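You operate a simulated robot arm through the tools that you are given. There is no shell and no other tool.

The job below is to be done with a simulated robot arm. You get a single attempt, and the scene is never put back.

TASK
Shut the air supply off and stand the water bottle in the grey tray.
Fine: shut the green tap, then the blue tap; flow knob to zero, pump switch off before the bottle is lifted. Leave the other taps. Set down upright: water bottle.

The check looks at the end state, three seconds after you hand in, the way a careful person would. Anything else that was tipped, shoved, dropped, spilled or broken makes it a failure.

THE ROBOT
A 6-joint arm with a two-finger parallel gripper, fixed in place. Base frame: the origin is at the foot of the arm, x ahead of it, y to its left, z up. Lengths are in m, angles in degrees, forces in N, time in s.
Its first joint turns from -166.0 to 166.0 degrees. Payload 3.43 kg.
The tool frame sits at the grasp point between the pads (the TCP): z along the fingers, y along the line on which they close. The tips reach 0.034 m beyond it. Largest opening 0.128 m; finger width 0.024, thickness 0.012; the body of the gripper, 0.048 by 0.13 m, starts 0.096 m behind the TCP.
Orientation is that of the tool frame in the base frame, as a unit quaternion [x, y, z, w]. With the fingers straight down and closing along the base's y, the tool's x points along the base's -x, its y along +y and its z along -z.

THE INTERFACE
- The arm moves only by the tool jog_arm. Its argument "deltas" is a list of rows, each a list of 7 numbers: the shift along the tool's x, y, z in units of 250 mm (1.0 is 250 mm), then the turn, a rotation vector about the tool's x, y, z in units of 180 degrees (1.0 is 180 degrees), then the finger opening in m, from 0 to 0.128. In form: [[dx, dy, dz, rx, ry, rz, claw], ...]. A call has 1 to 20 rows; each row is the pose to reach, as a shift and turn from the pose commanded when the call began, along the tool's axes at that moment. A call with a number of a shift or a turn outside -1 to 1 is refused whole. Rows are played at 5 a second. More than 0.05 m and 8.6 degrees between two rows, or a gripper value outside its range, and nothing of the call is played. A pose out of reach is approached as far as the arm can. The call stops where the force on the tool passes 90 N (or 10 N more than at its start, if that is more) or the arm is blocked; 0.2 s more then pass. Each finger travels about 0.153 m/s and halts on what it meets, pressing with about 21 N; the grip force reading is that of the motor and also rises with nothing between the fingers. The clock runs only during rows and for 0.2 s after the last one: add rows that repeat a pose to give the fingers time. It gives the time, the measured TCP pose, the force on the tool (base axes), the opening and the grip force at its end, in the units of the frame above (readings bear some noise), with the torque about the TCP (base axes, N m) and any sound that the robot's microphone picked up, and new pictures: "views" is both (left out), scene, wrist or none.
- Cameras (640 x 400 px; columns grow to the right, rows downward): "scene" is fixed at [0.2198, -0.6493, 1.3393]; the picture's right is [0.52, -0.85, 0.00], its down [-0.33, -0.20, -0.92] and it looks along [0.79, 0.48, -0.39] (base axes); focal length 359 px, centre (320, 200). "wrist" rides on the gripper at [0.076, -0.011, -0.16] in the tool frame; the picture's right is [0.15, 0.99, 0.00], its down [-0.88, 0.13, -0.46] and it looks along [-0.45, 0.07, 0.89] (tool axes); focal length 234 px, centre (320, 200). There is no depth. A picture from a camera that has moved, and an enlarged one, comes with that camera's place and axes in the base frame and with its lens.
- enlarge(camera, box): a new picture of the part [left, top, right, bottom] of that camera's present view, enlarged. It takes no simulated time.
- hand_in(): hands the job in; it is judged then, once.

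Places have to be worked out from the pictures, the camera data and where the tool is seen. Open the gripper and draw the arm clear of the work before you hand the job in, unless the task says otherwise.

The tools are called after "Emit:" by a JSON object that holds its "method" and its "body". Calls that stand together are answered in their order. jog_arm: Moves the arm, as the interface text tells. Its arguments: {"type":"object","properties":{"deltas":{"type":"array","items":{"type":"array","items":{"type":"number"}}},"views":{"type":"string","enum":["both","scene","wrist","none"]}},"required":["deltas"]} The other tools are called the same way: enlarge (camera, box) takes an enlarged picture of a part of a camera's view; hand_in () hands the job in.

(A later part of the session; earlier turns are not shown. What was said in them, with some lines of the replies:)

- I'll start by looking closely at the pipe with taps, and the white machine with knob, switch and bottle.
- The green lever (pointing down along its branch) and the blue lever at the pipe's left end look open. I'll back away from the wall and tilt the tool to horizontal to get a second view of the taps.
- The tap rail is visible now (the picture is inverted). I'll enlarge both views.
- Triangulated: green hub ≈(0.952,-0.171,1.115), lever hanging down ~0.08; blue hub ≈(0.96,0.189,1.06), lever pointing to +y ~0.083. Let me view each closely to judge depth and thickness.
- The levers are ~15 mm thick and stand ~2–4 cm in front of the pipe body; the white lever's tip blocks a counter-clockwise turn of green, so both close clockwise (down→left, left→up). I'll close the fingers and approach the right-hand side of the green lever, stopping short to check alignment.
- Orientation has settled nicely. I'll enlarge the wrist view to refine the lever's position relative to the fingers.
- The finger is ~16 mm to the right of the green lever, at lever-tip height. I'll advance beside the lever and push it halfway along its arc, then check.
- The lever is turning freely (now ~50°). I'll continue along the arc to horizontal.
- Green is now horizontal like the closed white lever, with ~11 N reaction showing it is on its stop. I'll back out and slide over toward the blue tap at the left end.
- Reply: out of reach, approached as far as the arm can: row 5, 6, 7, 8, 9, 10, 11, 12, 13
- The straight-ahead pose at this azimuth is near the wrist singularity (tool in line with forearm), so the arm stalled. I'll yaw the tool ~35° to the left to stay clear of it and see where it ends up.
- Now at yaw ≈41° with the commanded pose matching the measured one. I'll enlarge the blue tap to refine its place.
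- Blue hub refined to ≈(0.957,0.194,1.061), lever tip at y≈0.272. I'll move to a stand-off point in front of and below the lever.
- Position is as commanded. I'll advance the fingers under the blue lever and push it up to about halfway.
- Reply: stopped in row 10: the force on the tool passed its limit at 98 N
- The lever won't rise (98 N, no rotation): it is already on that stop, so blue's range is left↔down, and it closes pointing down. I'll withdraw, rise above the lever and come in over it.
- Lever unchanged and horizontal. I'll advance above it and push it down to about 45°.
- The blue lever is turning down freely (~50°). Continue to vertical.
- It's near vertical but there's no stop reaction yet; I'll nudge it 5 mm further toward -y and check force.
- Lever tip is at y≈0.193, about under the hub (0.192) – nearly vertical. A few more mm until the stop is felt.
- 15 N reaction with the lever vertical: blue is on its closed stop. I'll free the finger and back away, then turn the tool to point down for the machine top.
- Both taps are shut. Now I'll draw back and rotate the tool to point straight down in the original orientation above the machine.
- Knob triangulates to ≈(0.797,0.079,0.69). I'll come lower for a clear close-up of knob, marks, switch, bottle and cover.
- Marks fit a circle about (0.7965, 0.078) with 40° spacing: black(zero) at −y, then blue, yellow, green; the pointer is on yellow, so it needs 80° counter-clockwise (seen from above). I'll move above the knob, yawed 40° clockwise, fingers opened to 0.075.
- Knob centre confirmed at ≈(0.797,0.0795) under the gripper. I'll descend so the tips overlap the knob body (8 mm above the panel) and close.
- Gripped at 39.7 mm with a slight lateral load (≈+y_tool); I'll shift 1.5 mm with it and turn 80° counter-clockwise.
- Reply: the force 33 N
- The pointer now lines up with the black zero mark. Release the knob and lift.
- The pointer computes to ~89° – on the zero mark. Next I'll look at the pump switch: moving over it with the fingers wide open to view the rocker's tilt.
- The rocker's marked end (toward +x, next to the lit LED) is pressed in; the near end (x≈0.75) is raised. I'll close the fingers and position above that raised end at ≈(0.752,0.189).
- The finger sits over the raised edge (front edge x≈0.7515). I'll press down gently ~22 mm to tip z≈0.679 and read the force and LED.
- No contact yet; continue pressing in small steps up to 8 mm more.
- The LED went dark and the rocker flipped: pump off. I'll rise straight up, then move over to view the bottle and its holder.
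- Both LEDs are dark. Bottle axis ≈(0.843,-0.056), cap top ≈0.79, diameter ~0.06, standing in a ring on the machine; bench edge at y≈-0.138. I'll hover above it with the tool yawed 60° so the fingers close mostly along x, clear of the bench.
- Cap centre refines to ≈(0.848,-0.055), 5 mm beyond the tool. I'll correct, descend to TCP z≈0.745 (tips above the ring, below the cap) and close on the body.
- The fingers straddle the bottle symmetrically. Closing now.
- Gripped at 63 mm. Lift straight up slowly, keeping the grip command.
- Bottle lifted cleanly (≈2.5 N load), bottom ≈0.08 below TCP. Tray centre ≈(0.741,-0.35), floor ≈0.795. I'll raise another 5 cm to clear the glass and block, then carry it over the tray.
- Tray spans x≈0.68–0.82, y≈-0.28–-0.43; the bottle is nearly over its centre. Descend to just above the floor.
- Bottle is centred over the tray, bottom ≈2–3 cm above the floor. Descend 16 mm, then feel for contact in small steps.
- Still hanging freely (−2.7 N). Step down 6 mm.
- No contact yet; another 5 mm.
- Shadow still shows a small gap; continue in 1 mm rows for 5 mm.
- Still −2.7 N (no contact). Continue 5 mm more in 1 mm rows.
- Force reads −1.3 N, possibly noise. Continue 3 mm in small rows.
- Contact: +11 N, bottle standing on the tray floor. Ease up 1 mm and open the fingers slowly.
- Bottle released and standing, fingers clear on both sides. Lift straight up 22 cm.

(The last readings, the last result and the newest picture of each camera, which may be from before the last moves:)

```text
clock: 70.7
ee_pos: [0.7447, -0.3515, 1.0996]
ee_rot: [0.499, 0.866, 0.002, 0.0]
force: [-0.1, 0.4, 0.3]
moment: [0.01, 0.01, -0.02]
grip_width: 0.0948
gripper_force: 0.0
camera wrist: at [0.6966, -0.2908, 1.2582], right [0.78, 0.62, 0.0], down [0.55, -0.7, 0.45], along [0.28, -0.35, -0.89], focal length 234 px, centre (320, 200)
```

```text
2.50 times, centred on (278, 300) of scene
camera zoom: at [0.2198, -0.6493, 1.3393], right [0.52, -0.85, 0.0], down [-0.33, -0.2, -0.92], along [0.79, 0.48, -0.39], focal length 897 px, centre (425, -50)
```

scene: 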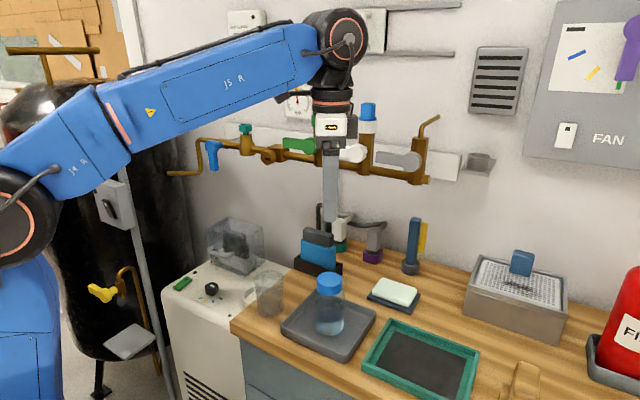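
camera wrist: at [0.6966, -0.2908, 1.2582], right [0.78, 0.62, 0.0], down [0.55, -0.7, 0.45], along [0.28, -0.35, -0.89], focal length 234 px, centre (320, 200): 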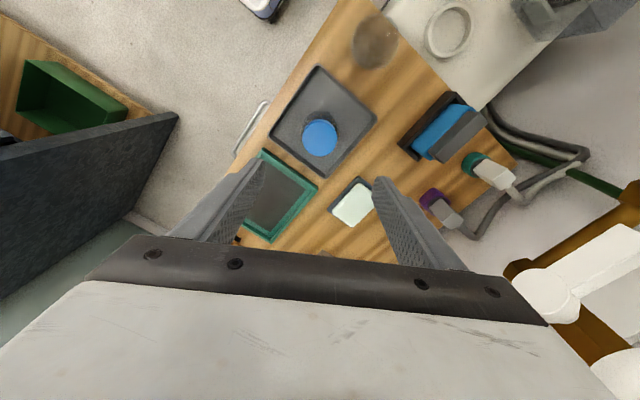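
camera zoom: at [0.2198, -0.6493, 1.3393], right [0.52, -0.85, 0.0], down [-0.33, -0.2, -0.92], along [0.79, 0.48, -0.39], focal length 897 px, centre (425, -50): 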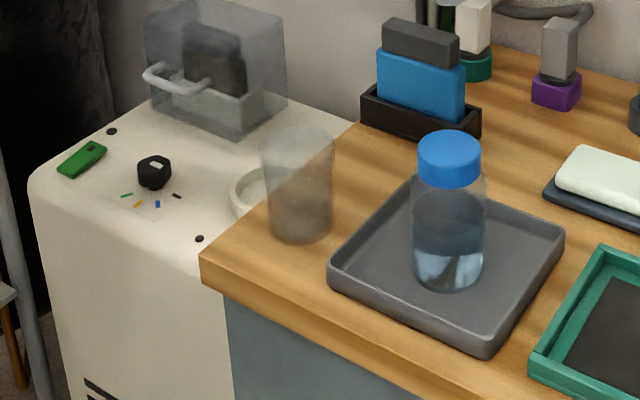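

Bottle stands upright in the grey tray; glass and the rest undisturbed. I'll draw the arm back and do a final check of taps, knob and switch.

Emit:
{"method": "jog_arm", "body": {"deltas": [[0.1, -0.04, -0.05, 0, 0, 0, 0.095], [0.24, -0.1, -0.1, 0, 0, 0, 0.095], [0.38, -0.16, -0.15, 0, 0, 0, 0.095], [0.52, -0.215, -0.2, 0, 0, 0, 0.095], [0.66, -0.27, -0.2, 0, 0, 0, 0.095], [0.8, -0.33, -0.2, 0, 0, 0, 0.095], [0.91, -0.376, -0.2, 0, 0, 0, 0.095], [0.91, -0.376, -0.2, 0, 0, 0, 0.095], [0.91, -0.376, -0.2, 0, 0, 0, 0.095]]}}

Emit:
{"method": "enlarge", "body": {"camera": "scene", "box": [170, 80, 450, 255]}}

Emit:
{"method": "enlarge", "body": {"camera": "scene", "box": [150, 220, 406, 380]}}

```text
clock: 72.7
ee_pos: [0.5501, -0.2009, 1.1497]
ee_rot: [0.5, 0.866, 0.001, 0.0]
force: [1.3, -0.3, -0.1]
moment: [0.0, 0.0, 0.01]
grip_width: 0.095
gripper_force: 0.0
camera wrist: at [0.5007, -0.1413, 1.3081], right [0.78, 0.62, 0.0], down [0.55, -0.7, 0.45], along [0.28, -0.35, -0.89], focal length 234 px, centre (320, 200)
```

scene: 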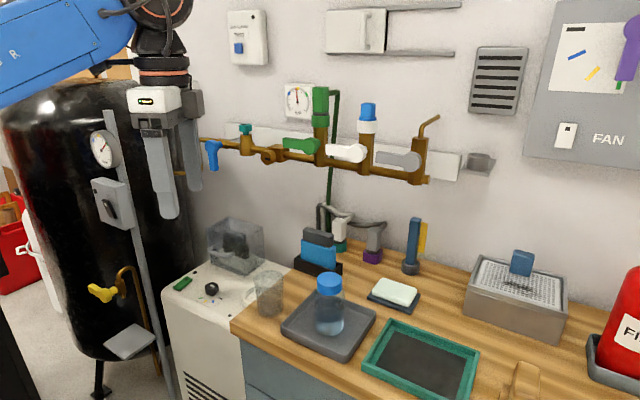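
wrist: 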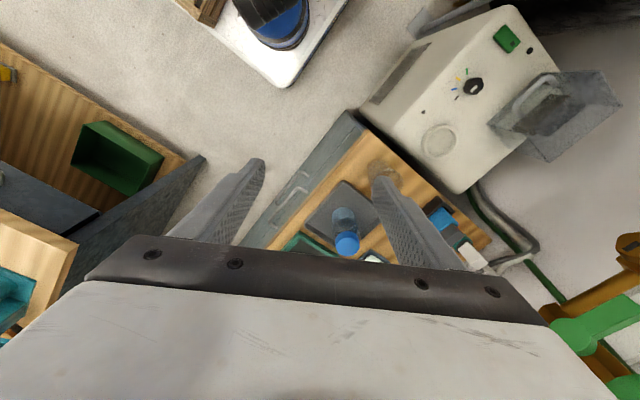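

```text
2.29 times, centred on (310, 168) of scene
camera zoom: at [0.2198, -0.6493, 1.3393], right [0.52, -0.85, 0.0], down [-0.33, -0.2, -0.92], along [0.79, 0.48, -0.39], focal length 820 px, centre (343, 274)
```

zoom: 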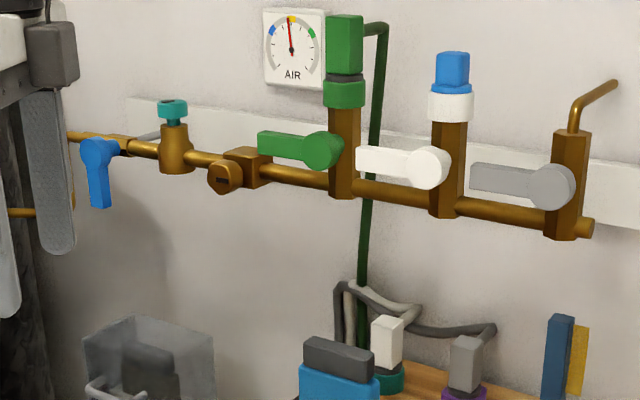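

```text
2.50 times, centred on (278, 300) of scene
camera zoom: at [0.2198, -0.6493, 1.3393], right [0.52, -0.85, 0.0], down [-0.33, -0.2, -0.92], along [0.79, 0.48, -0.39], focal length 897 px, centre (425, -50)
```

zoom: 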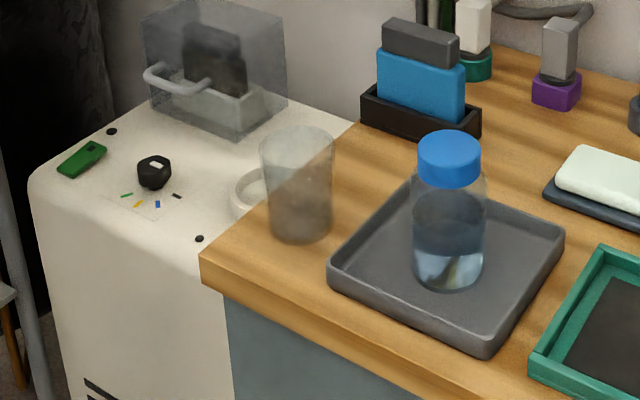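

Everything matches the task: green tap horizontal and blue tap vertical, both shut. The knob is on the black zero mark, the pump switch is off with its LED dark, and the bottle stands upright in the grey tray. The gripper is open and clear, so I'm handing in.

Emit:
{"method": "hand_in", "body": {}}

```text
The job is handed in.
```

The air supply is shut off and the water bottle is standing upright in the grey tray. I've handed the job in, but I don't have the check's verdict yet.

- **Green tap:** shut first. It's turned to horizontal, in line with the already closed white tap, and resting on its stop.
- **Blue tap:** shut second. I first pushed it the wrong way (up), and it hit its stop at 98 N without moving. I then turned it down to its other stop. The pictures show no damage.
- **Flow knob:** turned from the yellow mark to the black mark, which I took as zero because nothing is labelled with a number.
- **Pump switch:** off before the bottle was lifted. Its green light went out, and so did the orange light on the same machine.
- **Bottle:** lifted out of its ring and set down near the middle of the tray.

The other taps weren't touched, and nothing else looks moved in the final pictures. The AIR gauge on the wall still shows pressure, probably air trapped between the two shut taps. The gripper is open and the arm is clear of the work.
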